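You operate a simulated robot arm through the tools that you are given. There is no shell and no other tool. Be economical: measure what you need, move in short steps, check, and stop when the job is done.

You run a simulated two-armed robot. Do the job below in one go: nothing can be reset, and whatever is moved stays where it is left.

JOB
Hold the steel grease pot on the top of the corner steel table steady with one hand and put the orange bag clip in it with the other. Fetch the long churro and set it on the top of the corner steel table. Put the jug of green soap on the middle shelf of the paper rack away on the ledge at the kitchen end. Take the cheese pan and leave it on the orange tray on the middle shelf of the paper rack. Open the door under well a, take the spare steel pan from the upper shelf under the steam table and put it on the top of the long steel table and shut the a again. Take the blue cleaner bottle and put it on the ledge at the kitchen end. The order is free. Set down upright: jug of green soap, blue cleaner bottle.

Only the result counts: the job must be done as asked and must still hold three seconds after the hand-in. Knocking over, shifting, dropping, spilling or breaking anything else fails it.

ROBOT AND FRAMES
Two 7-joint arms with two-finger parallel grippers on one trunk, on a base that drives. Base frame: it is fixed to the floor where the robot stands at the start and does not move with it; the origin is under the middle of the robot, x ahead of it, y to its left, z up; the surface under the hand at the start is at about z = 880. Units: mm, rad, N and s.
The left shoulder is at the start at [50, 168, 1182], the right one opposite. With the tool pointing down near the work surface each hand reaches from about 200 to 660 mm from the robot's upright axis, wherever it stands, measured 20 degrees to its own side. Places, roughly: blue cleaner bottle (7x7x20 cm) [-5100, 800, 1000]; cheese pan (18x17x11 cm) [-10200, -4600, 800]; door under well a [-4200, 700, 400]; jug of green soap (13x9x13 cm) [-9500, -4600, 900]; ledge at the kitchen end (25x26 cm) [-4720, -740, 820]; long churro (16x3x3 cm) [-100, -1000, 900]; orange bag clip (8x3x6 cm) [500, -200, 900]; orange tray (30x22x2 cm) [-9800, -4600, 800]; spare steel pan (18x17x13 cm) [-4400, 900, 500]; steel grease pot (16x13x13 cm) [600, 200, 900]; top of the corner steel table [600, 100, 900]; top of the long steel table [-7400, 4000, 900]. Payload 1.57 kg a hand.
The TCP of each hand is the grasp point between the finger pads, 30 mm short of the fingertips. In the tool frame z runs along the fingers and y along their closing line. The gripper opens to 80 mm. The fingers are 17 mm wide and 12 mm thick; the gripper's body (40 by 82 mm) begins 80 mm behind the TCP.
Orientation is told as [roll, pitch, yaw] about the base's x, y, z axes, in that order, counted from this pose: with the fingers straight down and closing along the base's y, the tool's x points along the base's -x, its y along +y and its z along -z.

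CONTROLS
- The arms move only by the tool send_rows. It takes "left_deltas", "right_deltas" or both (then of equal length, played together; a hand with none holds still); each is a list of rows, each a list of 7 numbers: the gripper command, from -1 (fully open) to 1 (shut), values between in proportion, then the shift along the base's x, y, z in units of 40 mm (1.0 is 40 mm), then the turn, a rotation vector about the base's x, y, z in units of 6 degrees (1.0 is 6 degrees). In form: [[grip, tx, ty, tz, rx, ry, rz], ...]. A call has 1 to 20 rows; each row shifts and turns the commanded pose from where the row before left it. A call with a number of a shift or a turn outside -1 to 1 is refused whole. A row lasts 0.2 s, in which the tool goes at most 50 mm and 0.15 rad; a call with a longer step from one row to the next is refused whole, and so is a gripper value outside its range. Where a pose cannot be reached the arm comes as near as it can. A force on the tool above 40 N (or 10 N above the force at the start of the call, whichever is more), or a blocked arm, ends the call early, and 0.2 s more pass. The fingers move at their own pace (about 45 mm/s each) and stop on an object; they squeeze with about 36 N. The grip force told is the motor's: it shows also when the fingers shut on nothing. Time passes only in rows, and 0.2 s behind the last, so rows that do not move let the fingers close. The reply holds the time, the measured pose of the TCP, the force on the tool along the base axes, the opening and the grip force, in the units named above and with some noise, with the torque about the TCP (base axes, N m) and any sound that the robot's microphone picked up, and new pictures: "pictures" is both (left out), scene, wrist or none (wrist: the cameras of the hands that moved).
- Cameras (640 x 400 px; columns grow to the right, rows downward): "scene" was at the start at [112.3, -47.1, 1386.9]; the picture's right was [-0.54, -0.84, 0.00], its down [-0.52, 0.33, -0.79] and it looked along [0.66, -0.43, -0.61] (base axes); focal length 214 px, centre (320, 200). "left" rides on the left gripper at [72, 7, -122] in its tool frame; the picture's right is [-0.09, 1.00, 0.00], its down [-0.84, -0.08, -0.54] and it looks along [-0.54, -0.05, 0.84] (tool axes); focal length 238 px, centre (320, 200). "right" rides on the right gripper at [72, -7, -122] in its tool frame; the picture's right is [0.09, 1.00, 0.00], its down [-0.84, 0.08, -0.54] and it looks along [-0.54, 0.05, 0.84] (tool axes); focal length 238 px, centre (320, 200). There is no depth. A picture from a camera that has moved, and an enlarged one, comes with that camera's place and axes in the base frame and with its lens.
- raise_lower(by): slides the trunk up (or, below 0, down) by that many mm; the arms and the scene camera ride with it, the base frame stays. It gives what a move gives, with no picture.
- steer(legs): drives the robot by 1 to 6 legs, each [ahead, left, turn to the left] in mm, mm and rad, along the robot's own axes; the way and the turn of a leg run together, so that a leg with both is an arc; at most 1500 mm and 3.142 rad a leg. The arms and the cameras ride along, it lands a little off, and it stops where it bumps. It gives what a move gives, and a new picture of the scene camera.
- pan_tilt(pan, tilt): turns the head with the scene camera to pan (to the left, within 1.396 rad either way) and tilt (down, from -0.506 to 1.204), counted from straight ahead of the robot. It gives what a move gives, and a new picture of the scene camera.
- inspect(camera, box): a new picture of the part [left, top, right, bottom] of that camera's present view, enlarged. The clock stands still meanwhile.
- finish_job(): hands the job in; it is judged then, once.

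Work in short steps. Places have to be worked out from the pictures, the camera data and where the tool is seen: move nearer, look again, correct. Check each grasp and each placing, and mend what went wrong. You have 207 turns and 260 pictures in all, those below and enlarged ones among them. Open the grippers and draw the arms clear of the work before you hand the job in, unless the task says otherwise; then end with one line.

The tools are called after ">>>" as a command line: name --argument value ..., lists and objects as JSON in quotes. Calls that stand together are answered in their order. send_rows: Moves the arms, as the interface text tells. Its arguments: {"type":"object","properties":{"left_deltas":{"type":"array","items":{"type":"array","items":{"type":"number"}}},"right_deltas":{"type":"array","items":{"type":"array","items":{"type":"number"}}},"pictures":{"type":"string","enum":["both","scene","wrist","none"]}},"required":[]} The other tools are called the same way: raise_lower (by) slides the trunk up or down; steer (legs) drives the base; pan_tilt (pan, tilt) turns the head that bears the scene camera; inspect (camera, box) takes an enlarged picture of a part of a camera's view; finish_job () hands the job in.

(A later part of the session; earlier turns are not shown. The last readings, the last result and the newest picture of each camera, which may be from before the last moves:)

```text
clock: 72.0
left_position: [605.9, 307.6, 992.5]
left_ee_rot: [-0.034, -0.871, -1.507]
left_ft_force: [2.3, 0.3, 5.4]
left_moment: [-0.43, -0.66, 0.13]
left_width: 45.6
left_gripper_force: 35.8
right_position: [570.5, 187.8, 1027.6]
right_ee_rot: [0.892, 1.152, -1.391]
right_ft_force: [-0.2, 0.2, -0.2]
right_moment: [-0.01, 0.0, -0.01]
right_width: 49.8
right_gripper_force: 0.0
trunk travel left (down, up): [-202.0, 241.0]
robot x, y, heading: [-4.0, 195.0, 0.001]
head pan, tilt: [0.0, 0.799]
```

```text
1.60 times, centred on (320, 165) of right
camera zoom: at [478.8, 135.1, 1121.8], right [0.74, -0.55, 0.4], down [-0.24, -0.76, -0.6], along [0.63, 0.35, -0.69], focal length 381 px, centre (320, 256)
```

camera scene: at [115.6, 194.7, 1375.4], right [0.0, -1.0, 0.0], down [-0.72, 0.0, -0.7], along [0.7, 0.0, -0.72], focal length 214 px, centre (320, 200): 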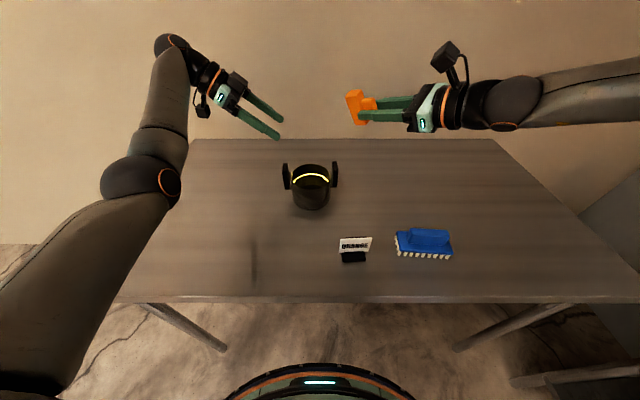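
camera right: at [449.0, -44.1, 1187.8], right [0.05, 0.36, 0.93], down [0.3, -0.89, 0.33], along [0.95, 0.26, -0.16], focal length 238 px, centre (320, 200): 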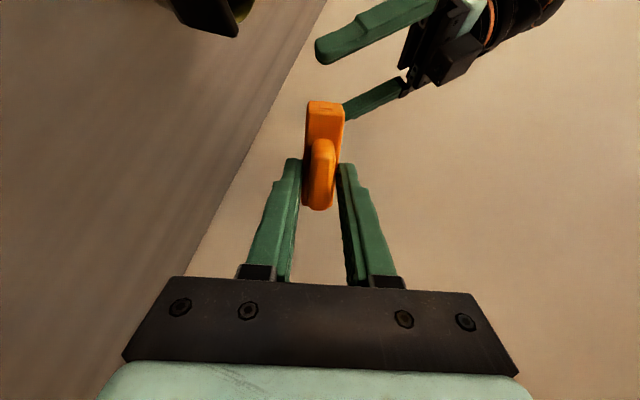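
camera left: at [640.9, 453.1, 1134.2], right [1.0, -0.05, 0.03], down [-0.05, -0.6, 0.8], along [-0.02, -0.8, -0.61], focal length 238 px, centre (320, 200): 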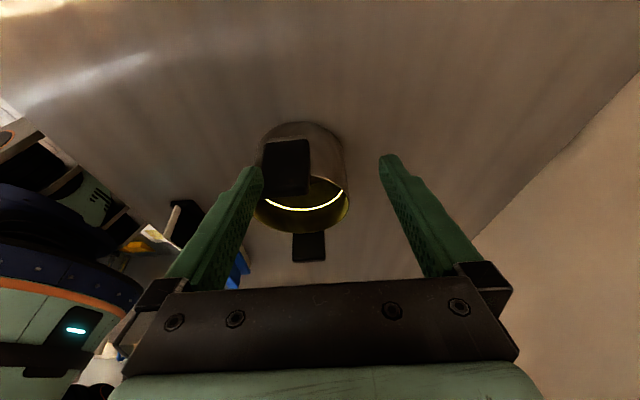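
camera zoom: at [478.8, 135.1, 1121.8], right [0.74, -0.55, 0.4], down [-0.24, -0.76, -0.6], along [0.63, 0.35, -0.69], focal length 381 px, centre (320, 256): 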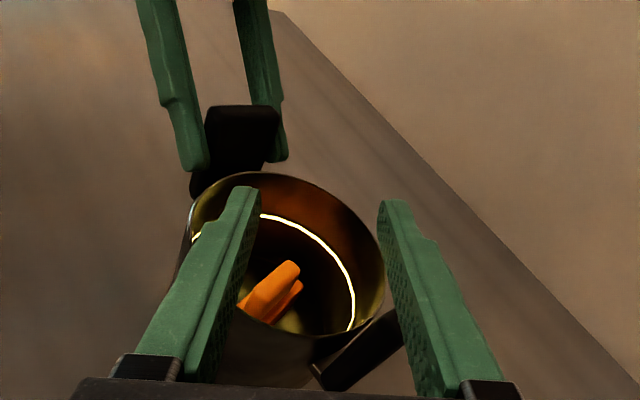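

The clip is in the pot. I withdraw the right hand up and back, then open the left and draw it back along its finger axis.

>>> send_rows --right_deltas '[[-0.25, 0, -0.1, 0.9, 0, 0, 0], [-0.25, 0, -0.3, 0.9, 0, 0, 0], [-0.25, -0.2, -0.9, 0.2, 0, 0, 0], [-0.25, -0.2, -0.9, 0, 0, 0, 0], [-0.25, -0.2, -0.9, 0, 0, 0, 0], [-0.25, -0.2, -0.9, 0, 0, 0, 0]]' --pictures "none"

>>> send_rows --left_deltas '[[0.2, 0, 0, 0, 0, 0, 0], [-0.5, 0, 0, 0, 0, 0, 0], [-1, 0, 0, 0, 0, 0, 0], [-1, 0, 0.6, 0.5, 0, 0, 0], [-1, 0, 0.7, 0.6, 0, 0, 0], [-1, 0, 0.7, 0.6, 0, 0, 0], [-1, 0, 0.5, 0.9, 0, 0, 0], [-1, 0, 0, 0.9, 0, 0, 0]]' --pictures "scene"

```text
clock: 73.4
left_position: [604.8, 308.0, 992.0]
left_ee_rot: [-0.033, -0.871, -1.508]
left_ft_force: [-0.5, 0.6, 4.9]
left_moment: [-0.29, -0.31, 0.03]
left_width: 45.7
left_gripper_force: 36.1
right_position: [536.1, 31.0, 1109.5]
right_ee_rot: [0.892, 1.155, -1.386]
right_ft_force: [-1.4, 0.5, -0.3]
right_moment: [0.0, 0.01, 0.01]
right_width: 49.9
right_gripper_force: 0.1
trunk travel left (down, up): [-202.0, 241.0]
robot x, y, heading: [-5.5, 193.2, 0.006]
head pan, tilt: [0.0, 0.799]
```

```text
clock: 75.2
left_position: [568.9, 410.9, 1107.8]
left_ee_rot: [-0.037, -0.871, -1.506]
left_ft_force: [-0.1, -0.6, 0.0]
left_moment: [0.0, 0.0, -0.03]
left_width: 80.1
left_gripper_force: 0.1
left hand out of reach, approached as far as the arm can: row 6, 7, 8
right_position: [536.7, 31.1, 1109.2]
right_ee_rot: [0.888, 1.154, -1.391]
right_ft_force: [0.0, -0.2, -0.3]
right_moment: [0.0, -0.01, -0.01]
right_width: 50.2
right_gripper_force: 0.1
trunk travel left (down, up): [-202.0, 241.0]
robot x, y, heading: [-2.0, 194.0, 0.0]
head pan, tilt: [0.0, 0.799]
camera scene: at [115.9, 194.8, 1227.3], right [0.0, -1.0, 0.0], down [-0.72, 0.0, -0.7], along [0.7, 0.0, -0.72], focal length 214 px, centre (320, 200)
```

scene: 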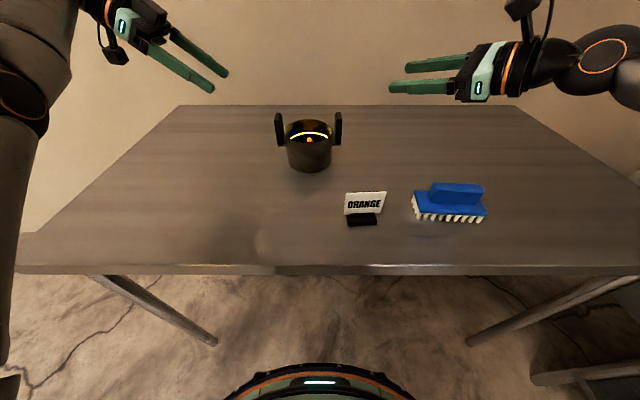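

Clip is in, pot stands. I raise the trunk and unwind both arms to plain downward poses.

>>> raise_lower --by 148

>>> send_rows --left_deltas '[[-1, -0.2, 0, 0, 1, 0, 0], [-1, -0.2, 0, 0, 1, 0, 0], [-1, -0.2, 0, 0, 1, 0, 0], [-1, -0.2, 0, 0, 1, 0, 0], [-1, -0.2, 0, 0, 1, 0, 0], [-1, -0.2, 0, 0, 1, 0, 0], [-1, -0.2, 0, 0, 1, 0, 0], [-1, -0.2, 0, 0, 1, 0, 0], [-1, -0.2, 0, 0, 0.3, 0, 0], [-1, -0.2, 0, 0, 0, 0, 1], [-1, -0.2, 0, 0, 0, 0, 1], [-1, -0.2, 0, 0, 0, 0, 1], [-1, -0.2, 0, 0, 0, 0, 1]]' --right_deltas '[[-1, -0.3, -0.5, 0, -0.64, -0.7, 0.31], [-1, -0.3, -0.5, 0, -0.64, -0.7, 0.31], [-1, -0.3, -0.5, 0, -0.64, -0.7, 0.31], [-1, -0.3, -0.5, 0, -0.64, -0.7, 0.31], [-1, -0.3, -0.5, 0, -0.64, -0.7, 0.31], [-1, -0.3, -0.5, 0, -0.64, -0.7, 0.31], [-1, -0.3, -0.5, 0, -0.64, -0.7, 0.31], [-1, -0.3, -0.5, 0, -0.64, -0.7, 0.31], [-1, 0, 0, 0, -0.64, -0.7, 0.31], [-1, 0, 0, 0, -0.64, -0.7, 0.31], [-1, 0, 0, 0, -0.64, -0.7, 0.31], [-1, 0, 0, 0, -0.64, -0.7, 0.31], [-1, 0, 0, 0, -0.64, -0.7, 0.31]]' --pictures "none"

>>> send_rows --left_deltas '[[-1, -0.2, 0, 0, 0, 0, 1], [-1, -0.2, 0, 0, 0, 0, 1], [-1, -0.2, 0, 0, 0, 0, 1], [-1, -0.2, 0, 0, 0, 0, 1], [-1, -0.2, 0, 0, 0, 0, 1], [-1, -0.2, 0, 0, 0, 0, 1], [-1, -0.2, 0, 0, 0, 0, 1], [-1, -0.2, 0, 0, 0, 0, 1], [-1, -0.2, 0, 0, 0, 0, 1], [-1, -0.2, 0, 0, 0, 0, 1], [-1, 0, 0, 0, 0, 0, 0], [-1, 0, 0, 0, 0, 0, 0], [-1, 0, 0, 0, 0, 0, 0], [-1, 0, 0, 0, 0, 0, 0], [-1, 0, 0, 0, 0, 0, 0], [-1, 0, 0, 0, 0, 0, 0], [-1, 0, 0, 0, 0, 0, 0], [-1, 0, 0, 0, 0, 0, 0], [-1, 0, 0, 0, 0, 0, 0]]' --right_deltas '[[-1, 0, 0, 0, -0.74, 0.67, 0], [-1, 0, 0, 0, -0.74, 0.67, 0], [-1, 0, 0, 0, -0.74, 0.67, 0], [-1, 0, 0, 0, -0.74, 0.67, 0], [-1, 0, 0, 0, -0.74, 0.67, 0], [-1, 0, 0, 0, -0.74, 0.67, 0], [-1, 0, 0, 0, -0.74, 0.67, 0], [-1, 0, 0, 0, -0.74, 0.67, 0], [-1, 0, 0, 0, -0.74, 0.67, 0], [-1, 0, 0, 0, -0.74, 0.67, 0], [-1, 0, 0, 0, -0.74, 0.67, 0], [-1, 0, 0, 0, -0.74, 0.67, 0], [-1, 0, 0, 0, 0, 0, 1], [-1, 0, 0, 0, 0, 0, 1], [-1, 0, 0, 0, 0, 0, 1], [-1, 0, 0, 0, 0, 0, 1], [-1, 0, 0, 0, 0, 0, 1], [-1, 0, 0, 0, 0, 0, 1], [-1, 0, 0, 0, 0, 0, 0.7]]' --pictures "none"

```text
clock: 76.9
left_position: [569.9, 409.7, 1255.5]
left_ee_rot: [-0.034, -0.871, -1.507]
left_ft_force: [0.0, 0.5, 0.3]
left_moment: [0.01, 0.02, 0.0]
left_width: 80.1
left_gripper_force: 0.1
right_position: [536.4, 31.1, 1256.8]
right_ee_rot: [0.892, 1.153, -1.389]
right_ft_force: [0.1, 0.2, -0.3]
right_moment: [0.01, -0.02, 0.01]
right_width: 50.0
right_gripper_force: 0.0
trunk travel left (down, up): [-350.0, 93.0]
robot x, y, heading: [-5.3, 194.0, -0.003]
head pan, tilt: [0.0, 0.799]
```

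```text
clock: 79.7
left_position: [486.9, 409.7, 1261.4]
left_ee_rot: [0.001, -0.131, -1.116]
left_ft_force: [0.0, -1.1, -0.3]
left_moment: [-0.02, -0.02, 0.02]
left_width: 80.3
left_gripper_force: 0.1
left hand out of reach, approached as far as the arm can: row 1, 2, 3, 4
right_position: [440.0, -128.5, 1258.3]
right_ee_rot: [1.278, -0.098, -0.655]
right_ft_force: [0.1, -0.4, -0.1]
right_moment: [0.01, 0.01, -0.03]
right_width: 80.2
right_gripper_force: 0.1
trunk travel left (down, up): [-350.0, 93.0]
robot x, y, heading: [-2.7, 192.1, 0.004]
head pan, tilt: [0.0, 0.799]
```

```text
clock: 83.7
left_position: [406.8, 409.9, 1260.5]
left_ee_rot: [0.002, -0.132, -0.069]
left_ft_force: [-0.3, 0.1, -0.4]
left_moment: [-0.02, -0.01, -0.01]
left_width: 79.7
left_gripper_force: 0.1
right_position: [440.8, -129.5, 1256.1]
right_ee_rot: [0.031, 0.048, 0.083]
right_ft_force: [-0.2, 0.1, 0.5]
right_moment: [-0.01, -0.01, 0.0]
right_width: 79.9
right_gripper_force: 0.0
trunk travel left (down, up): [-350.0, 93.0]
robot x, y, heading: [-5.4, 193.2, -0.002]
head pan, tilt: [0.0, 0.799]
```

Both hands are level again. The churro is the cream stick near [-137, -1006] on the counter whose edge is at y≈-700; I turn right to face it and drive toward it.

>>> steer --legs '[[0, 0, -1.571], [530, 55, 0]]'

>>> pan_tilt --pan -0.2 --tilt 0.6

```text
clock: 90.6
left_position: [271.1, -744.9, 1260.9]
left_ee_rot: [0.002, -0.13, -1.635]
left_ft_force: [-0.3, 0.5, -0.1]
left_moment: [0.0, -0.02, -0.02]
left_width: 80.1
left_gripper_force: 0.1
right_position: [-268.5, -780.6, 1257.9]
right_ee_rot: [0.031, 0.047, -1.484]
right_ft_force: [0.1, 0.3, 0.4]
right_moment: [0.04, -0.04, 0.0]
right_width: 79.9
right_gripper_force: 0.1
trunk travel left (down, up): [-350.0, 93.0]
robot x, y, heading: [54.4, -332.7, -1.565]
head pan, tilt: [0.0, 0.799]
camera scene: at [53.6, -455.1, 1375.4], right [-1.0, -0.01, 0.0], down [-0.01, 0.72, -0.7], along [0.0, -0.7, -0.72], focal length 214 px, centre (320, 200)
```

scene: 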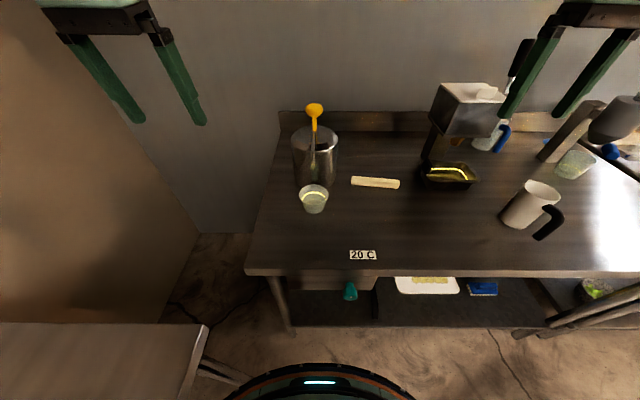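

```text
clock: 91.4
left_position: [270.1, -743.6, 1261.3]
left_ee_rot: [0.002, -0.131, -1.636]
left_ft_force: [0.3, 0.3, 0.9]
left_moment: [-0.03, 0.03, 0.03]
left_width: 79.9
left_gripper_force: 0.1
right_position: [-269.3, -780.6, 1256.9]
right_ee_rot: [0.031, 0.047, -1.486]
right_ft_force: [0.1, -0.1, 0.1]
right_moment: [0.01, 0.01, 0.03]
right_width: 80.1
right_gripper_force: 0.0
trunk travel left (down, up): [-350.0, 93.0]
robot x, y, heading: [48.5, -331.0, -1.563]
head pan, tilt: [-0.201, 0.6]
camera scene: at [36.0, -460.7, 1392.3], right [-0.98, 0.19, 0.0], down [0.11, 0.55, -0.82], along [-0.16, -0.81, -0.57], focal length 214 px, centre (320, 200)
```

scene: 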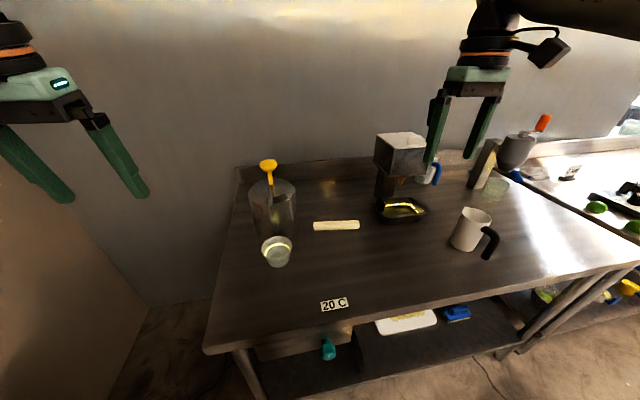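

The churro lies at about [-133, -1009], nearly along x, so the fingers must close along y. I turn the right hand -101° while shifting it left, still at height.

>>> send_rows --right_deltas '[[-1, 0.15, 0, 0, 0, 0, -1], [-1, 0.15, 0, 0, 0, 0, -1], [-1, 0.15, 0, 0, 0, 0, -1], [-1, 0.15, 0, 0, 0, 0, -1], [-1, 0.15, 0, 0, 0, 0, -1], [-1, 0.15, 0, 0, 0, 0, -1], [-1, 0.15, 0, 0, 0, 0, -1], [-1, 0.15, 0, 0, 0, 0, -1], [-1, 0.15, 0, 0, 0, 0, -1], [-1, 0.15, 0, 0, 0, 0, -1], [-1, 0.15, 0, 0, 0, 0, -1], [-1, 0.15, 0, 0, 0, 0, -1], [-1, 0.15, 0, 0, 0, 0, -1], [-1, 0.15, 0, 0, 0, 0, -1], [-1, 0.15, 0, 0, 0, 0, -1], [-1, 0.15, 0, 0, 0, 0, -1], [-1, 0.15, 0, 0, 0, 0, -1]]' --pictures "none"

>>> raise_lower --by -60

>>> steer --legs '[[160, 22, 0]]'

```text
clock: 95.0
left_position: [269.9, -744.1, 1261.2]
left_ee_rot: [0.002, -0.131, -1.635]
left_ft_force: [0.0, -0.4, 1.0]
left_moment: [0.05, 0.01, -0.02]
left_width: 80.1
left_gripper_force: 0.0
right_position: [-169.0, -782.2, 1256.5]
right_ee_rot: [0.03, 0.046, 3.016]
right_ft_force: [0.1, -0.2, 0.2]
right_moment: [-0.01, -0.02, 0.03]
right_width: 80.1
right_gripper_force: 0.1
trunk travel left (down, up): [-350.0, 93.0]
robot x, y, heading: [56.6, -333.8, -1.566]
head pan, tilt: [-0.201, 0.6]
```

```text
clock: 96.0
left_position: [269.7, -744.3, 1201.7]
left_ee_rot: [0.002, -0.132, -1.636]
left_ft_force: [-0.5, -0.6, 1.0]
left_moment: [0.04, 0.0, 0.0]
left_width: 80.1
left_gripper_force: 0.0
right_position: [-167.3, -781.7, 1196.6]
right_ee_rot: [0.031, 0.047, 3.019]
right_ft_force: [-0.6, 0.0, -0.2]
right_moment: [-0.02, -0.01, 0.0]
right_width: 79.7
right_gripper_force: 0.0
trunk travel left (down, up): [-290.0, 153.0]
robot x, y, heading: [51.5, -333.6, -1.562]
head pan, tilt: [-0.201, 0.6]
```

```text
clock: 97.5
left_position: [276.8, -859.9, 1202.7]
left_ee_rot: [0.003, -0.13, -1.629]
left_ft_force: [0.0, 1.0, 0.4]
left_moment: [-0.02, 0.02, 0.03]
left_width: 79.9
left_gripper_force: 0.1
right_position: [-160.4, -901.6, 1195.4]
right_ee_rot: [0.033, 0.047, 3.026]
right_ft_force: [-1.0, 0.3, 0.2]
right_moment: [0.0, 0.02, 0.0]
right_width: 80.0
right_gripper_force: 0.0
trunk travel left (down, up): [-290.0, 153.0]
robot x, y, heading: [58.7, -456.1, -1.555]
head pan, tilt: [-0.201, 0.6]
stopped in leg 1: the robot was blocked; the commanded pose is now the measured one
camera scene: at [41.7, -578.2, 1332.3], right [-0.98, 0.19, 0.0], down [0.1, 0.55, -0.83], along [-0.15, -0.81, -0.56], focal length 214 px, centre (320, 200)
```

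scene: 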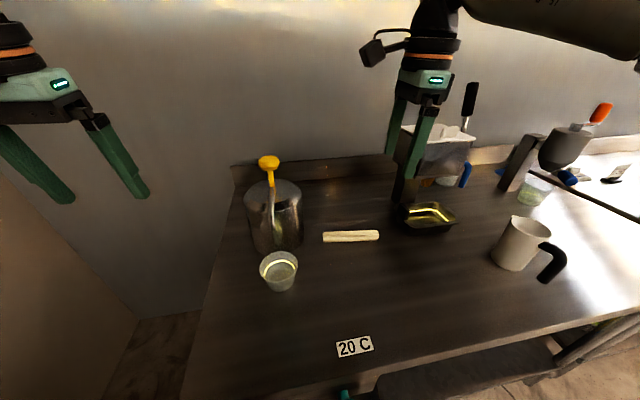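

The base is blocked at y=-456 (probably the drawer front). I back off 12 mm, lower the trunk (better reach low down) and move the hand out toward the churro.

>>> steer --legs '[[-12, 0, 0]]'

>>> raise_lower --by -130

>>> send_rows --right_deltas '[[-1, 0.25, -0.8, 0, 0, 0, 0], [-1, 0.25, -0.8, 0, 0, 0, 0], [-1, 0.25, -0.8, 0, 0, 0, 0]]' --pictures "both"

```text
clock: 98.2
left_position: [277.2, -847.7, 1201.4]
left_ee_rot: [0.004, -0.13, -1.63]
left_ft_force: [-0.5, 0.4, -0.4]
left_moment: [-0.03, -0.01, 0.0]
left_width: 80.0
left_gripper_force: 0.0
right_position: [-161.9, -889.8, 1196.7]
right_ee_rot: [0.035, 0.048, 3.025]
right_ft_force: [0.3, 0.7, 0.2]
right_moment: [0.0, 0.04, 0.05]
right_width: 80.0
right_gripper_force: 0.0
trunk travel left (down, up): [-290.0, 153.0]
robot x, y, heading: [57.2, -439.5, -1.554]
head pan, tilt: [-0.201, 0.6]
camera scene: at [41.4, -565.8, 1332.4], right [-0.98, 0.18, 0.0], down [0.1, 0.55, -0.83], along [-0.15, -0.81, -0.56], focal length 214 px, centre (320, 200)
```

scene: 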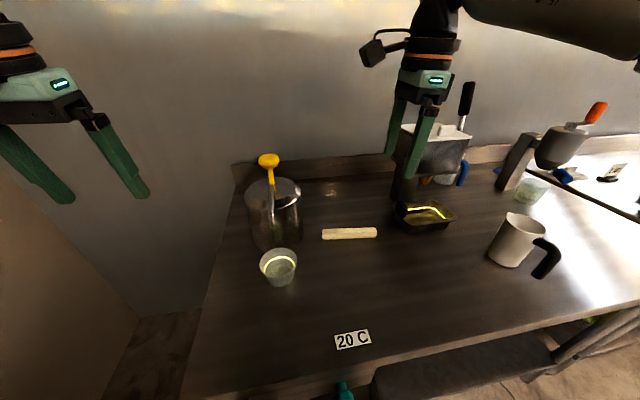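

```text
clock: 99.8
left_position: [277.0, -847.7, 1071.1]
left_ee_rot: [0.003, -0.131, -1.629]
left_ft_force: [0.6, -0.2, 0.6]
left_moment: [0.01, 0.01, -0.03]
left_width: 80.1
left_gripper_force: 0.0
right_position: [-161.8, -890.4, 1065.5]
right_ee_rot: [0.03, 0.048, 3.024]
right_ft_force: [0.2, -0.2, 0.6]
right_moment: [0.03, 0.01, 0.04]
right_width: 79.9
right_gripper_force: 0.1
trunk travel left (down, up): [-160.0, 283.0]
robot x, y, heading: [58.6, -439.6, -1.558]
head pan, tilt: [-0.201, 0.6]
```

```text
clock: 100.6
left_position: [277.2, -848.2, 1071.9]
left_ee_rot: [0.003, -0.13, -1.631]
left_ft_force: [-1.0, -0.1, -1.0]
left_moment: [-0.02, 0.02, 0.03]
left_width: 80.1
left_gripper_force: 0.1
right_position: [-161.3, -928.5, 1047.0]
right_ee_rot: [0.031, 0.047, 3.025]
right_ft_force: [0.0, -0.1, 0.4]
right_moment: [0.01, 0.01, 0.0]
right_width: 80.1
right_gripper_force: 0.1
right hand out of reach, approached as far as the arm can: row 1, 2, 3
trunk travel left (down, up): [-160.0, 283.0]
robot x, y, heading: [57.6, -437.3, -1.559]
head pan, tilt: [-0.201, 0.6]
camera scene: at [41.4, -566.4, 1202.3], right [-0.98, 0.18, 0.0], down [0.1, 0.56, -0.83], along [-0.15, -0.81, -0.56], focal length 214 px, centre (320, 200)
camera right: at [-95.1, -926.7, 1172.7], right [-0.03, -1.0, 0.04], down [-0.86, 0.04, 0.5], along [-0.51, -0.02, -0.86], focal length 238 px, centre (320, 200)
```

scene: 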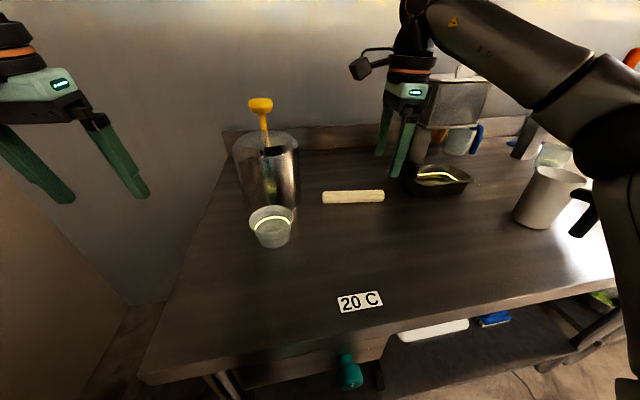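
right: 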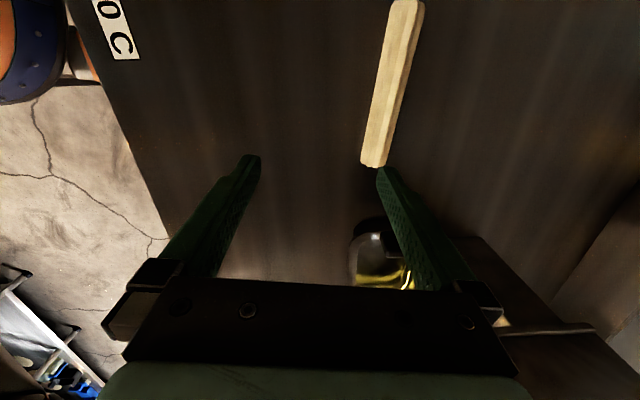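

The arm's elbow hovers near the mug and reach is short at this yaw. I raise the trunk again and take off 45° of yaw, then test the reach (the churro will swivel into the fingers as they close).

>>> raise_lower --by 130

>>> send_rows --right_deltas '[[-1, 0, 0, 0, 0, 0, 1], [-1, 0, 0, 0, 0, 0, 1], [-1, 0, 0, 0, 0, 0, 1], [-1, 0, 0, 0, 0, 0, 1], [-1, 0, 0, 0, 0, 0, 1], [-1, 0, 0, 0, 0, 0, 1], [-1, 0, 0, 0, 0, 0, 1], [-1, 0.2, -0.8, -0.3, 0, 0, 0], [-1, 0.2, -0.8, -0.3, 0, 0, 0], [-1, 0.1, -0.4, -0.3, 0, 0, 0]]' --pictures "both"

```text
clock: 102.2
left_position: [276.6, -848.0, 1202.7]
left_ee_rot: [0.003, -0.131, -1.629]
left_ft_force: [0.5, 0.4, 0.2]
left_moment: [-0.02, 0.01, 0.03]
left_width: 80.1
left_gripper_force: 0.2
right_position: [-161.3, -930.2, 1176.8]
right_ee_rot: [0.032, 0.047, 3.025]
right_ft_force: [-0.9, -0.3, 0.0]
right_moment: [0.0, -0.04, -0.03]
right_width: 80.0
right_gripper_force: 0.1
trunk travel left (down, up): [-290.0, 153.0]
robot x, y, heading: [53.5, -439.1, -1.556]
head pan, tilt: [-0.201, 0.6]
```

```text
clock: 104.4
left_position: [277.6, -847.5, 1200.3]
left_ee_rot: [0.002, -0.131, -1.628]
left_ft_force: [-0.4, 0.2, 0.5]
left_moment: [0.0, -0.01, -0.01]
left_width: 80.2
left_gripper_force: 0.2
right_position: [-175.5, -948.7, 1151.2]
right_ee_rot: [0.031, 0.047, -2.526]
right_ft_force: [-0.1, 0.0, 0.6]
right_moment: [-0.02, 0.0, 0.0]
right_width: 79.7
right_gripper_force: 0.0
right hand out of reach, approached as far as the arm can: row 5, 8, 9, 10
trunk travel left (down, up): [-290.0, 153.0]
robot x, y, heading: [57.3, -440.3, -1.553]
head pan, tilt: [-0.201, 0.6]
camera scene: at [41.4, -566.6, 1332.3], right [-0.98, 0.18, 0.0], down [0.1, 0.56, -0.83], along [-0.15, -0.81, -0.56], focal length 214 px, centre (320, 200)
camera right: at [-128.7, -901.2, 1275.5], right [0.65, -0.76, 0.04], down [-0.67, -0.55, 0.5], along [-0.36, -0.35, -0.86], focal length 238 px, centre (320, 200)
```

scene: 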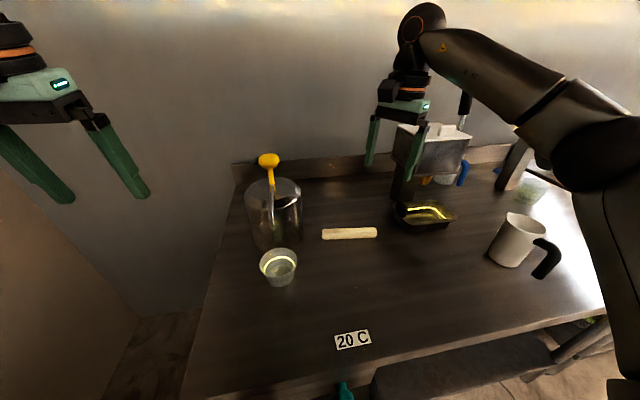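
right: 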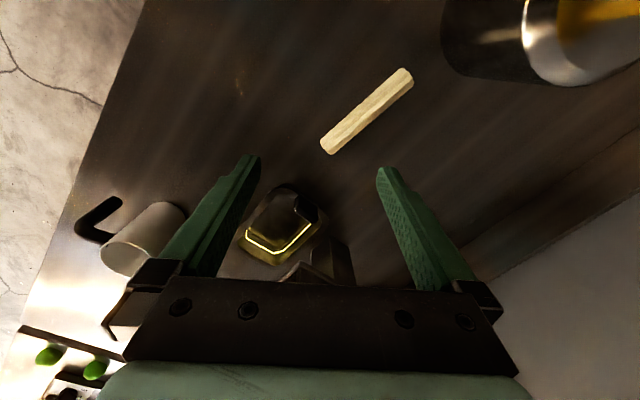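

All limits seen fit one inboard bound ahead of the shoulder, so I turn the base 0.3 rad left to bring the churro more outboard. First I lift the hand and draw it back a little.

>>> send_rows --right_deltas '[[-1, -0.6, 0.5, 0.7, 0, 0, 0], [-1, -0.6, 0.5, 0.7, 0, 0, 0], [-1, -0.3, 0.3, 0.3, 0, 0, 0]]' --pictures "none"

>>> steer --legs '[[0, 0, 0.3]]'

```text
clock: 105.2
left_position: [276.1, -847.5, 1201.3]
left_ee_rot: [0.002, -0.131, -1.63]
left_ft_force: [1.1, 0.2, 0.4]
left_moment: [0.01, 0.0, 0.01]
left_width: 80.0
left_gripper_force: 0.1
right_position: [-237.2, -893.9, 1217.7]
right_ee_rot: [0.029, 0.047, -2.526]
right_ft_force: [-0.7, 0.5, 0.1]
right_moment: [0.01, 0.06, 0.02]
right_width: 80.1
right_gripper_force: 0.0
trunk travel left (down, up): [-290.0, 153.0]
robot x, y, heading: [58.7, -437.8, -1.559]
head pan, tilt: [-0.201, 0.6]
```

```text
clock: 106.5
left_position: [385.3, -767.4, 1202.1]
left_ee_rot: [0.003, -0.13, -1.336]
left_ft_force: [0.1, -0.1, -0.3]
left_moment: [-0.01, 0.01, 0.01]
left_width: 79.8
left_gripper_force: 0.1
right_position: [-93.1, -960.0, 1217.4]
right_ee_rot: [0.03, 0.048, -2.233]
right_ft_force: [-0.2, 0.7, -0.6]
right_moment: [0.05, 0.0, -0.01]
right_width: 80.1
right_gripper_force: 0.1
trunk travel left (down, up): [-290.0, 153.0]
robot x, y, heading: [55.1, -436.6, -1.266]
head pan, tilt: [-0.201, 0.6]
camera scene: at [78.9, -565.6, 1332.3], right [-0.99, -0.11, 0.0], down [-0.06, 0.56, -0.83], along [0.09, -0.82, -0.56], focal length 214 px, centre (320, 200)
```

scene: 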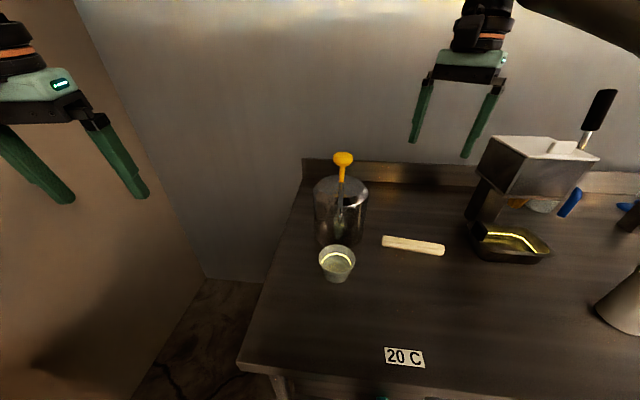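

Now I turn to the aligned yaw while moving over the churro.

>>> send_rows --right_deltas '[[-1, -0.1, -0.12, -0.15, 0, 0, -1], [-1, -0.1, -0.12, -0.15, 0, 0, -1], [-1, -0.1, -0.12, -0.15, 0, 0, -1], [-1, -0.1, -0.12, -0.15, 0, 0, -1], [-1, -0.1, -0.12, -0.15, 0, 0, -1], [-1, -0.1, -0.12, -0.15, 0, 0, -1], [-1, -0.1, -0.12, -0.15, 0, 0, -1], [-1, -0.1, -0.12, -0.15, 0, 0, -1], [-1, -0.1, -0.12, -0.15, 0, 0, -1], [-1, -0.1, -0.12, -0.15, 0, 0, -0.7]]' --pictures "both"

```text
clock: 108.8
left_position: [385.5, -766.1, 1200.1]
left_ee_rot: [0.003, -0.131, -1.336]
left_ft_force: [-0.8, 0.0, -0.2]
left_moment: [-0.01, 0.01, 0.04]
left_width: 80.0
left_gripper_force: 0.1
right_position: [-135.1, -1008.0, 1156.7]
right_ee_rot: [0.03, 0.047, 3.035]
right_ft_force: [0.1, -0.3, 0.5]
right_moment: [0.0, -0.03, -0.01]
right_width: 80.1
right_gripper_force: 0.0
trunk travel left (down, up): [-290.0, 153.0]
robot x, y, heading: [55.7, -442.8, -1.269]
head pan, tilt: [-0.201, 0.6]
camera scene: at [78.6, -565.8, 1332.3], right [-0.99, -0.11, 0.0], down [-0.06, 0.56, -0.82], along [0.09, -0.82, -0.57], focal length 214 px, centre (320, 200)
camera right: at [-68.0, -1004.9, 1282.3], right [-0.02, -1.0, 0.04], down [-0.86, 0.03, 0.5], along [-0.5, -0.02, -0.86], focal length 238 px, centre (320, 200)
```

scene: 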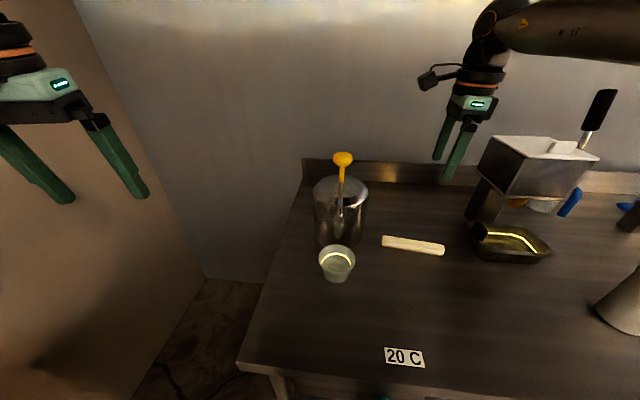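
right: 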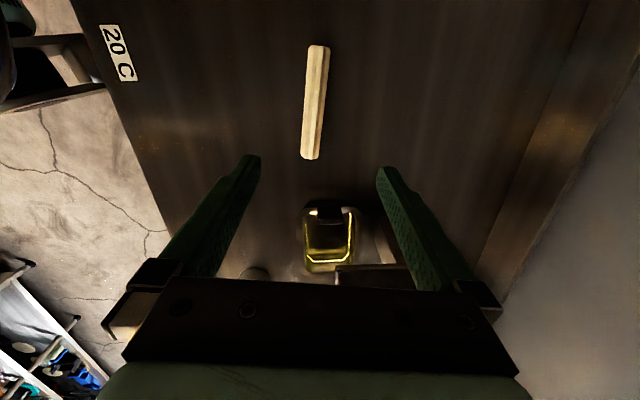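

Excellent, it reaches there. Churro centre at about [-131, -1005]; I descend most of the way and check.

>>> send_rows --right_deltas '[[-1, 0.05, 0.06, -1, 0, 0, 0], [-1, 0.05, 0, -1, 0, 0, 0], [-1, 0, 0, -1, 0, 0, 0], [-1, 0, 0, -1, 0, 0, 0], [-1, 0, 0, -1, 0, 0, 0]]' --pictures "wrist"

```text
clock: 110.0
left_position: [384.5, -766.9, 1201.2]
left_ee_rot: [0.004, -0.13, -1.337]
left_ft_force: [0.5, -0.2, 0.4]
left_moment: [0.03, 0.0, -0.02]
left_width: 79.8
left_gripper_force: 0.0
right_position: [-127.9, -1006.1, 956.0]
right_ee_rot: [0.032, 0.047, 3.033]
right_ft_force: [-0.6, -0.6, -1.1]
right_moment: [0.02, 0.05, -0.01]
right_width: 80.3
right_gripper_force: 0.1
trunk travel left (down, up): [-290.0, 153.0]
robot x, y, heading: [54.7, -438.3, -1.267]
head pan, tilt: [-0.201, 0.6]
camera right: at [-62.2, -1003.7, 1080.7], right [-0.02, -1.0, 0.04], down [-0.86, 0.03, 0.5], along [-0.5, -0.02, -0.86], focal length 238 px, centre (320, 200)
```

right: 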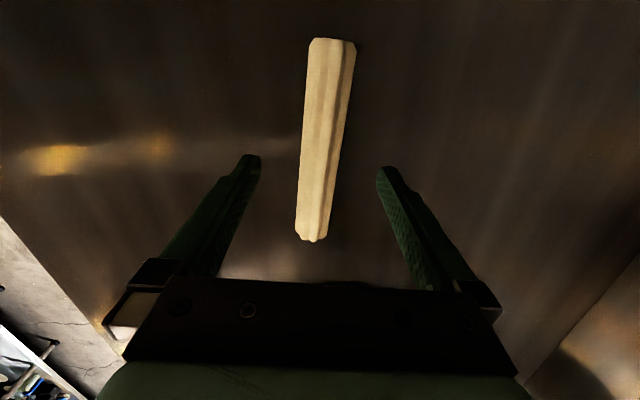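

Centred. Down to z≈917 and close gently (to 22 mm command).

>>> send_rows --right_deltas '[[-1, 0, 0, -0.5, 0, 0, 0], [-1, 0, 0, -0.48, 0, 0, 0], [0.45, 0, 0, 0, 0, 0, 0], [0.45, 0, 0, 0, 0, 0, 0], [0.45, 0, 0, 0, 0, 0, 0], [0.45, 0, 0, 0, 0, 0, 0]]' --pictures "wrist"

```text
clock: 111.3
left_position: [386.1, -767.2, 1200.9]
left_ee_rot: [0.004, -0.13, -1.337]
left_ft_force: [-0.3, 1.3, -0.7]
left_moment: [-0.03, -0.04, -0.01]
left_width: 79.8
left_gripper_force: 0.0
right_position: [-128.6, -1007.5, 916.4]
right_ee_rot: [0.031, 0.047, 3.035]
right_ft_force: [-0.5, 0.4, -0.8]
right_moment: [0.04, -0.01, -0.01]
right_width: 28.7
right_gripper_force: 21.6
trunk travel left (down, up): [-290.0, 153.0]
robot x, y, heading: [54.2, -438.3, -1.26]
head pan, tilt: [-0.201, 0.6]
camera right: at [-61.9, -1003.8, 1042.8], right [-0.02, -1.0, 0.04], down [-0.86, 0.03, 0.5], along [-0.5, -0.02, -0.86], focal length 238 px, centre (320, 200)
```

right: 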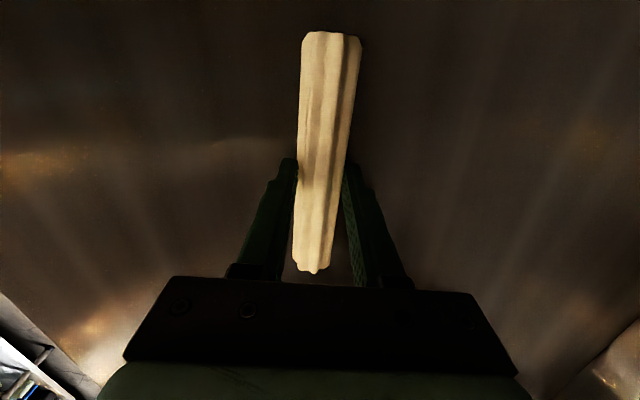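

Churro gripped (28.7 mm). I lift it 240 mm, then back off, turn to the corner table and strafe left.

>>> send_rows --right_deltas '[[0.45, 0, 0, 0.5, 0, 0, 0], [0.45, 0, 0, 1, 0, 0, 0], [0.45, 0, 0, 1, 0, 0, 0], [0.45, 0, 0, 1, 0, 0, 0], [0.45, 0, 0, 1, 0, 0, 0], [0.45, 0, 0, 1, 0, 0, 0], [0.45, 0, 0, 0.5, 0, 0, 0]]' --pictures "none"

>>> steer --legs '[[-260, 0, 0], [0, 0, 1.266], [0, 170, 0]]'

```text
clock: 113.0
left_position: [385.3, -767.5, 1201.7]
left_ee_rot: [0.004, -0.132, -1.337]
left_ft_force: [0.0, 1.2, 0.7]
left_moment: [-0.01, 0.04, -0.03]
left_width: 80.0
left_gripper_force: 0.1
right_position: [-132.5, -1005.6, 1157.6]
right_ee_rot: [0.031, 0.048, 3.036]
right_ft_force: [1.4, -0.7, -1.0]
right_moment: [-0.01, 0.03, -0.01]
right_width: 28.2
right_gripper_force: 36.4
trunk travel left (down, up): [-290.0, 153.0]
robot x, y, heading: [58.7, -438.0, -1.261]
head pan, tilt: [-0.201, 0.6]
```

```text
clock: 119.6
left_position: [404.1, 175.3, 1201.7]
left_ee_rot: [0.003, -0.13, -0.11]
left_ft_force: [-0.6, 0.0, -0.4]
left_moment: [-0.03, 0.0, 0.0]
left_width: 80.1
left_gripper_force: 0.0
right_position: [456.4, -390.6, 1157.2]
right_ee_rot: [0.031, 0.047, -2.02]
right_ft_force: [-0.3, -0.9, -0.1]
right_moment: [0.0, -0.01, 0.02]
right_width: 28.5
right_gripper_force: 36.1
trunk travel left (down, up): [-290.0, 153.0]
robot x, y, heading: [-15.9, -24.1, -0.037]
head pan, tilt: [-0.201, 0.6]
camera scene: at [112.2, -45.5, 1332.3], right [-0.23, -0.97, 0.0], down [-0.55, 0.13, -0.83], along [0.8, -0.19, -0.56], focal length 214 px, centre (320, 200)
```

scene: 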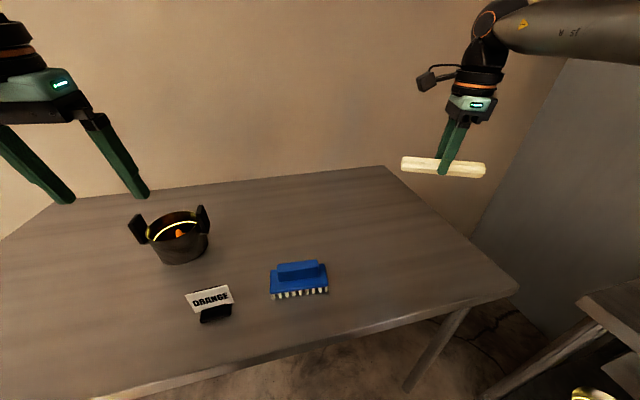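

Above the free right part of the table. I lower the churro to just above the table.

>>> send_rows --right_deltas '[[0.45, 0, 0.1, -1, 0, 0, 0], [0.45, 0, 0.1, -1, 0, 0, 0], [0.45, 0, 0.1, -1, 0, 0, 0], [0.45, 0, 0.1, -1, 0, 0, 0], [0.45, 0, 0.1, -1, 0, 0, 0], [0.45, 0, 0, -0.7, 0, 0, 0]]' --pictures "both"

```text
clock: 121.0
left_position: [407.1, 174.0, 1201.7]
left_ee_rot: [0.004, -0.129, -0.11]
left_ft_force: [0.8, 0.8, 0.1]
left_moment: [0.03, 0.02, 0.01]
left_width: 79.9
left_gripper_force: 0.0
right_position: [453.7, -368.3, 927.5]
right_ee_rot: [0.032, 0.047, -2.024]
right_ft_force: [0.2, -0.7, -0.6]
right_moment: [0.0, 0.02, -0.01]
right_width: 28.7
right_gripper_force: 36.3
trunk travel left (down, up): [-290.0, 153.0]
robot x, y, heading: [-16.1, -19.8, -0.038]
head pan, tilt: [-0.201, 0.6]
camera scene: at [112.5, -45.9, 1332.3], right [-0.23, -0.97, 0.0], down [-0.55, 0.13, -0.82], along [0.8, -0.19, -0.57], focal length 214 px, centre (320, 200)
camera right: at [472.6, -304.5, 1053.4], right [0.94, -0.35, 0.04], down [-0.32, -0.8, 0.5], along [-0.15, -0.48, -0.86], focal length 238 px, centre (320, 200)
```

scene: 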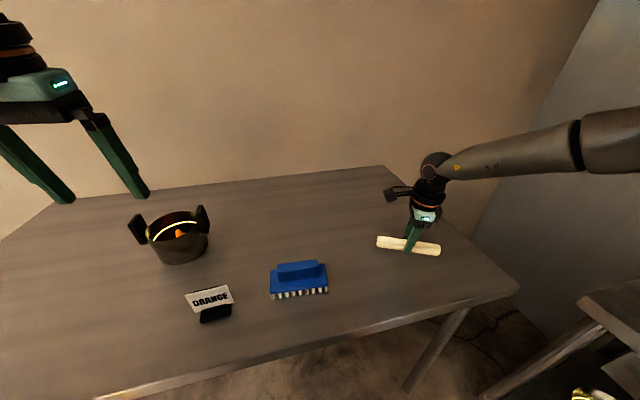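
right: 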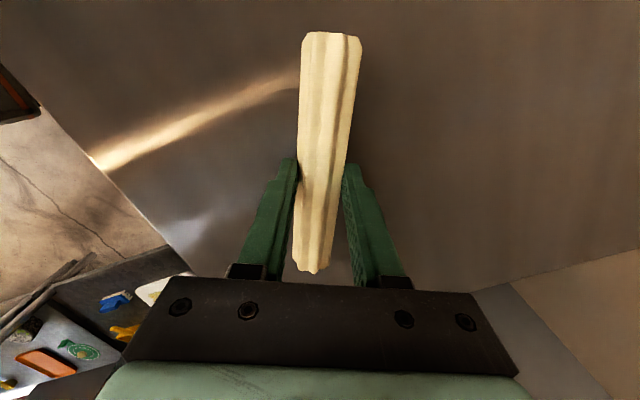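

Nearly down. I lower slowly until it touches (about 10 mm more), then open and lift off.

>>> send_rows --right_deltas '[[0.45, 0, 0, -0.12, 0, 0, 0], [0.45, 0, 0, -0.1, 0, 0, 0], [0.45, 0, 0, -0.05, 0, 0, 0]]' --pictures "none"

>>> send_rows --right_deltas '[[0.1, 0, 0, 0, 0, 0, 0], [-0.3, 0, 0, 0, 0, 0, 0], [-1, 0, 0, 0, 0, 0, 0], [-1, 0, 0, 0.7, 0, 0, 0], [-1, 0, 0, 1, 0, 0, 0], [-1, 0, 0, 1, 0, 0, 0], [-1, 0, 0, 1, 0, 0, 0], [-1, 0, 0, 1, 0, 0, 0], [-1, 0, 0, 1, 0, 0, 0], [-1, 0, 0, 1, 0, 0, 0]]' --pictures "scene"

```text
clock: 121.8
left_position: [406.3, 174.9, 1200.6]
left_ee_rot: [0.003, -0.13, -0.11]
left_ft_force: [0.5, 0.1, -0.4]
left_moment: [-0.01, 0.0, -0.01]
left_width: 80.1
left_gripper_force: 0.1
right_position: [455.8, -368.7, 918.3]
right_ee_rot: [0.034, 0.048, -2.02]
right_ft_force: [0.6, -0.1, -0.1]
right_moment: [0.06, 0.0, -0.02]
right_width: 28.5
right_gripper_force: 36.4
trunk travel left (down, up): [-290.0, 153.0]
robot x, y, heading: [-16.0, -22.2, -0.04]
head pan, tilt: [-0.201, 0.6]
```

```text
clock: 124.0
left_position: [405.2, 176.5, 1200.6]
left_ee_rot: [0.004, -0.133, -0.11]
left_ft_force: [-0.3, 0.2, 0.4]
left_moment: [0.0, -0.02, 0.0]
left_width: 79.9
left_gripper_force: 0.0
right_position: [459.3, -370.6, 1185.6]
right_ee_rot: [0.031, 0.047, -2.021]
right_ft_force: [0.7, -0.4, -0.5]
right_moment: [-0.01, 0.0, -0.01]
right_width: 80.2
right_gripper_force: 0.1
trunk travel left (down, up): [-290.0, 153.0]
robot x, y, heading: [-14.7, -22.0, -0.038]
head pan, tilt: [-0.201, 0.6]
camera scene: at [112.2, -45.6, 1332.3], right [-0.23, -0.97, 0.0], down [-0.55, 0.13, -0.83], along [0.8, -0.19, -0.56], focal length 214 px, centre (320, 200)
```

scene: 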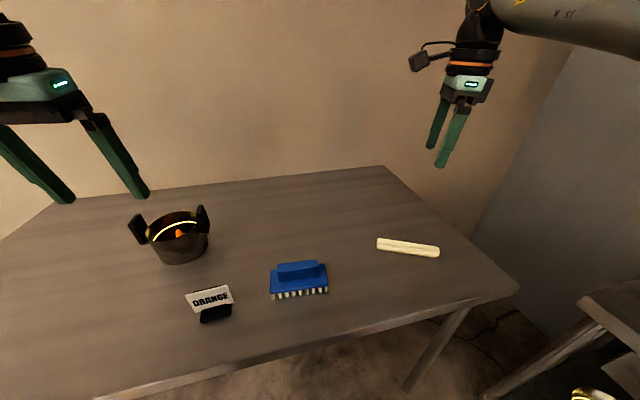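

Churro is on the table. I unwind the right hand's yaw and pull both arms in for driving.

>>> send_rows --left_deltas '[[-1, -0.1, 0, 0, 0, 0, 0], [-1, -0.1, 0, 0, 0, 0, 0], [-1, -0.1, 0, 0, 0, 0, 0], [-1, -0.1, 0, 0, 0, 0, 0], [-1, -0.1, 0, 0, 0, 0, 0], [-1, -0.1, 0, 0, 0, 0.6, 0], [-1, -0.1, 0, 0, 0, 0.6, 0], [-1, -0.1, 0, 0, 0, 0, 0], [-1, -0.1, 0, 0, 0, 0, 0], [-1, -0.1, 0, 0, 0, 0, 0], [-1, -0.1, 0, 0, 0, 0, 0], [-1, -0.1, 0, 0, 0, 0, 0], [-1, -0.1, 0, 0, 0, 0, 0], [-1, -0.1, 0, 0, 0, 0, 0], [-1, -0.1, 0, 0, 0, 0, 0], [-1, -0.1, 0, 0, 0, 0, 0], [-1, -0.1, 0, 0, 0, 0, 0], [-1, -0.1, 0, 0, 0, 0, 0.6], [-1, -0.1, 0, 0, 0, 0, 0], [-1, 0, 0, 0, 0, 0, 0]]' --right_deltas '[[-1, -0.15, 0, 0, 0, 0, 1], [-1, -0.15, 0, 0, 0, 0, 1], [-1, -0.15, 0, 0, 0, 0, 1], [-1, -0.15, 0, 0, 0, 0, 1], [-1, -0.15, 0, 0, 0, 0, 1], [-1, -0.15, 0, 0, 0, 0, 1], [-1, -0.15, 0, 0, 0, 0, 1], [-1, -0.15, 0, 0, 0, 0, 1], [-1, -0.15, 0, 0, 0, 0, 1], [-1, -0.15, 0, 0, 0, 0, 1], [-1, -0.15, 0, 0, 0, 0, 1], [-1, -0.15, 0, 0, 0, 0, 1], [-1, -0.15, 0, 0, 0, 0, 1], [-1, -0.15, 0, 0, 0, 0, 1], [-1, -0.15, 0, 0, 0, 0, 1], [-1, -0.15, 0, 0, 0, 0, 1], [-1, -0.15, 0, 0, 0, 0, 1], [-1, -0.15, 0, 0, 0, 0, 1], [-1, -0.15, 0, 0, 0, 0, 1], [-1, 0, 0, 0, 0, 0, 0.3]]' --pictures "none"

>>> steer --legs '[[-350, 0, 0], [0, 0, 1.6], [0, 0, 1.5]]'

>>> pan_tilt --pan 0.0 --tilt 0.2

```text
clock: 128.2
left_position: [329.4, 176.3, 1201.8]
left_ee_rot: [-0.01, -0.006, -0.046]
left_ft_force: [0.1, 0.2, -0.6]
left_moment: [-0.01, 0.02, 0.01]
left_width: 79.7
left_gripper_force: 0.1
right_position: [341.1, -371.6, 1186.2]
right_ee_rot: [0.031, 0.046, 0.0]
right_ft_force: [-0.6, 0.0, -0.5]
right_moment: [-0.01, 0.02, 0.02]
right_width: 80.0
right_gripper_force: 0.1
trunk travel left (down, up): [-290.0, 153.0]
robot x, y, heading: [-14.1, -25.4, -0.039]
head pan, tilt: [-0.201, 0.6]
```

```text
clock: 138.0
left_position: [-715.8, -194.8, 1202.1]
left_ee_rot: [-0.01, -0.005, 3.053]
left_ft_force: [0.2, 0.4, 0.0]
left_moment: [0.01, 0.0, 0.03]
left_width: 79.9
left_gripper_force: 0.1
right_position: [-707.1, 351.8, 1185.2]
right_ee_rot: [0.032, 0.047, 3.101]
right_ft_force: [0.1, -0.1, -0.4]
right_moment: [0.01, 0.0, 0.01]
right_width: 80.2
right_gripper_force: 0.1
trunk travel left (down, up): [-290.0, 153.0]
robot x, y, heading: [-364.5, -12.3, 3.064]
head pan, tilt: [-0.201, 0.6]
camera scene: at [-491.1, 16.7, 1332.3], right [0.28, 0.96, 0.0], down [0.54, -0.16, -0.83], along [-0.79, 0.23, -0.56], focal length 214 px, centre (320, 200)
```

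scene: 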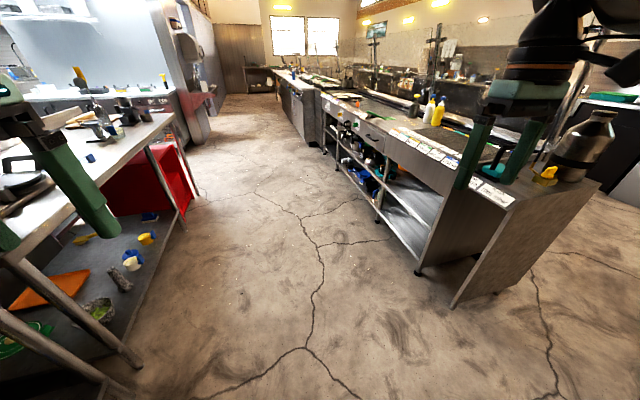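

```text
clock: 138.9
left_position: [-717.6, -195.1, 1201.2]
left_ee_rot: [-0.012, -0.006, 3.052]
left_ft_force: [0.2, 0.7, 0.3]
left_moment: [0.0, -0.02, 0.01]
left_width: 79.9
left_gripper_force: 0.1
right_position: [-704.9, 352.7, 1186.1]
right_ee_rot: [0.031, 0.047, 3.099]
right_ft_force: [-0.4, -0.5, 0.5]
right_moment: [0.03, 0.02, -0.03]
right_width: 80.0
right_gripper_force: 0.1
trunk travel left (down, up): [-290.0, 153.0]
robot x, y, heading: [-365.3, -6.7, 3.064]
head pan, tilt: [0.0, 0.201]
camera scene: at [-499.0, -0.3, 1369.0], right [0.08, 1.0, 0.0], down [0.2, -0.02, -0.98], along [-0.98, 0.08, -0.2], focal length 214 px, centre (320, 200)
```

scene: 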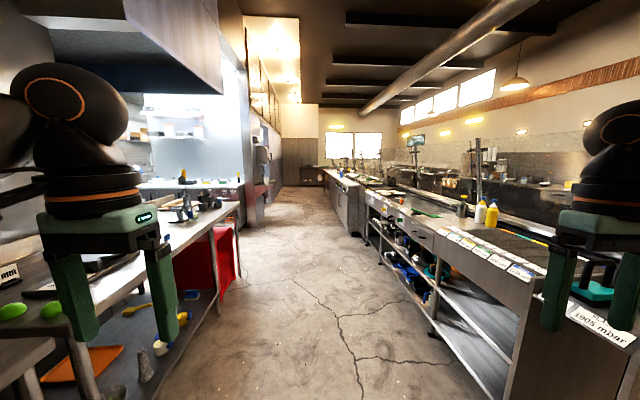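

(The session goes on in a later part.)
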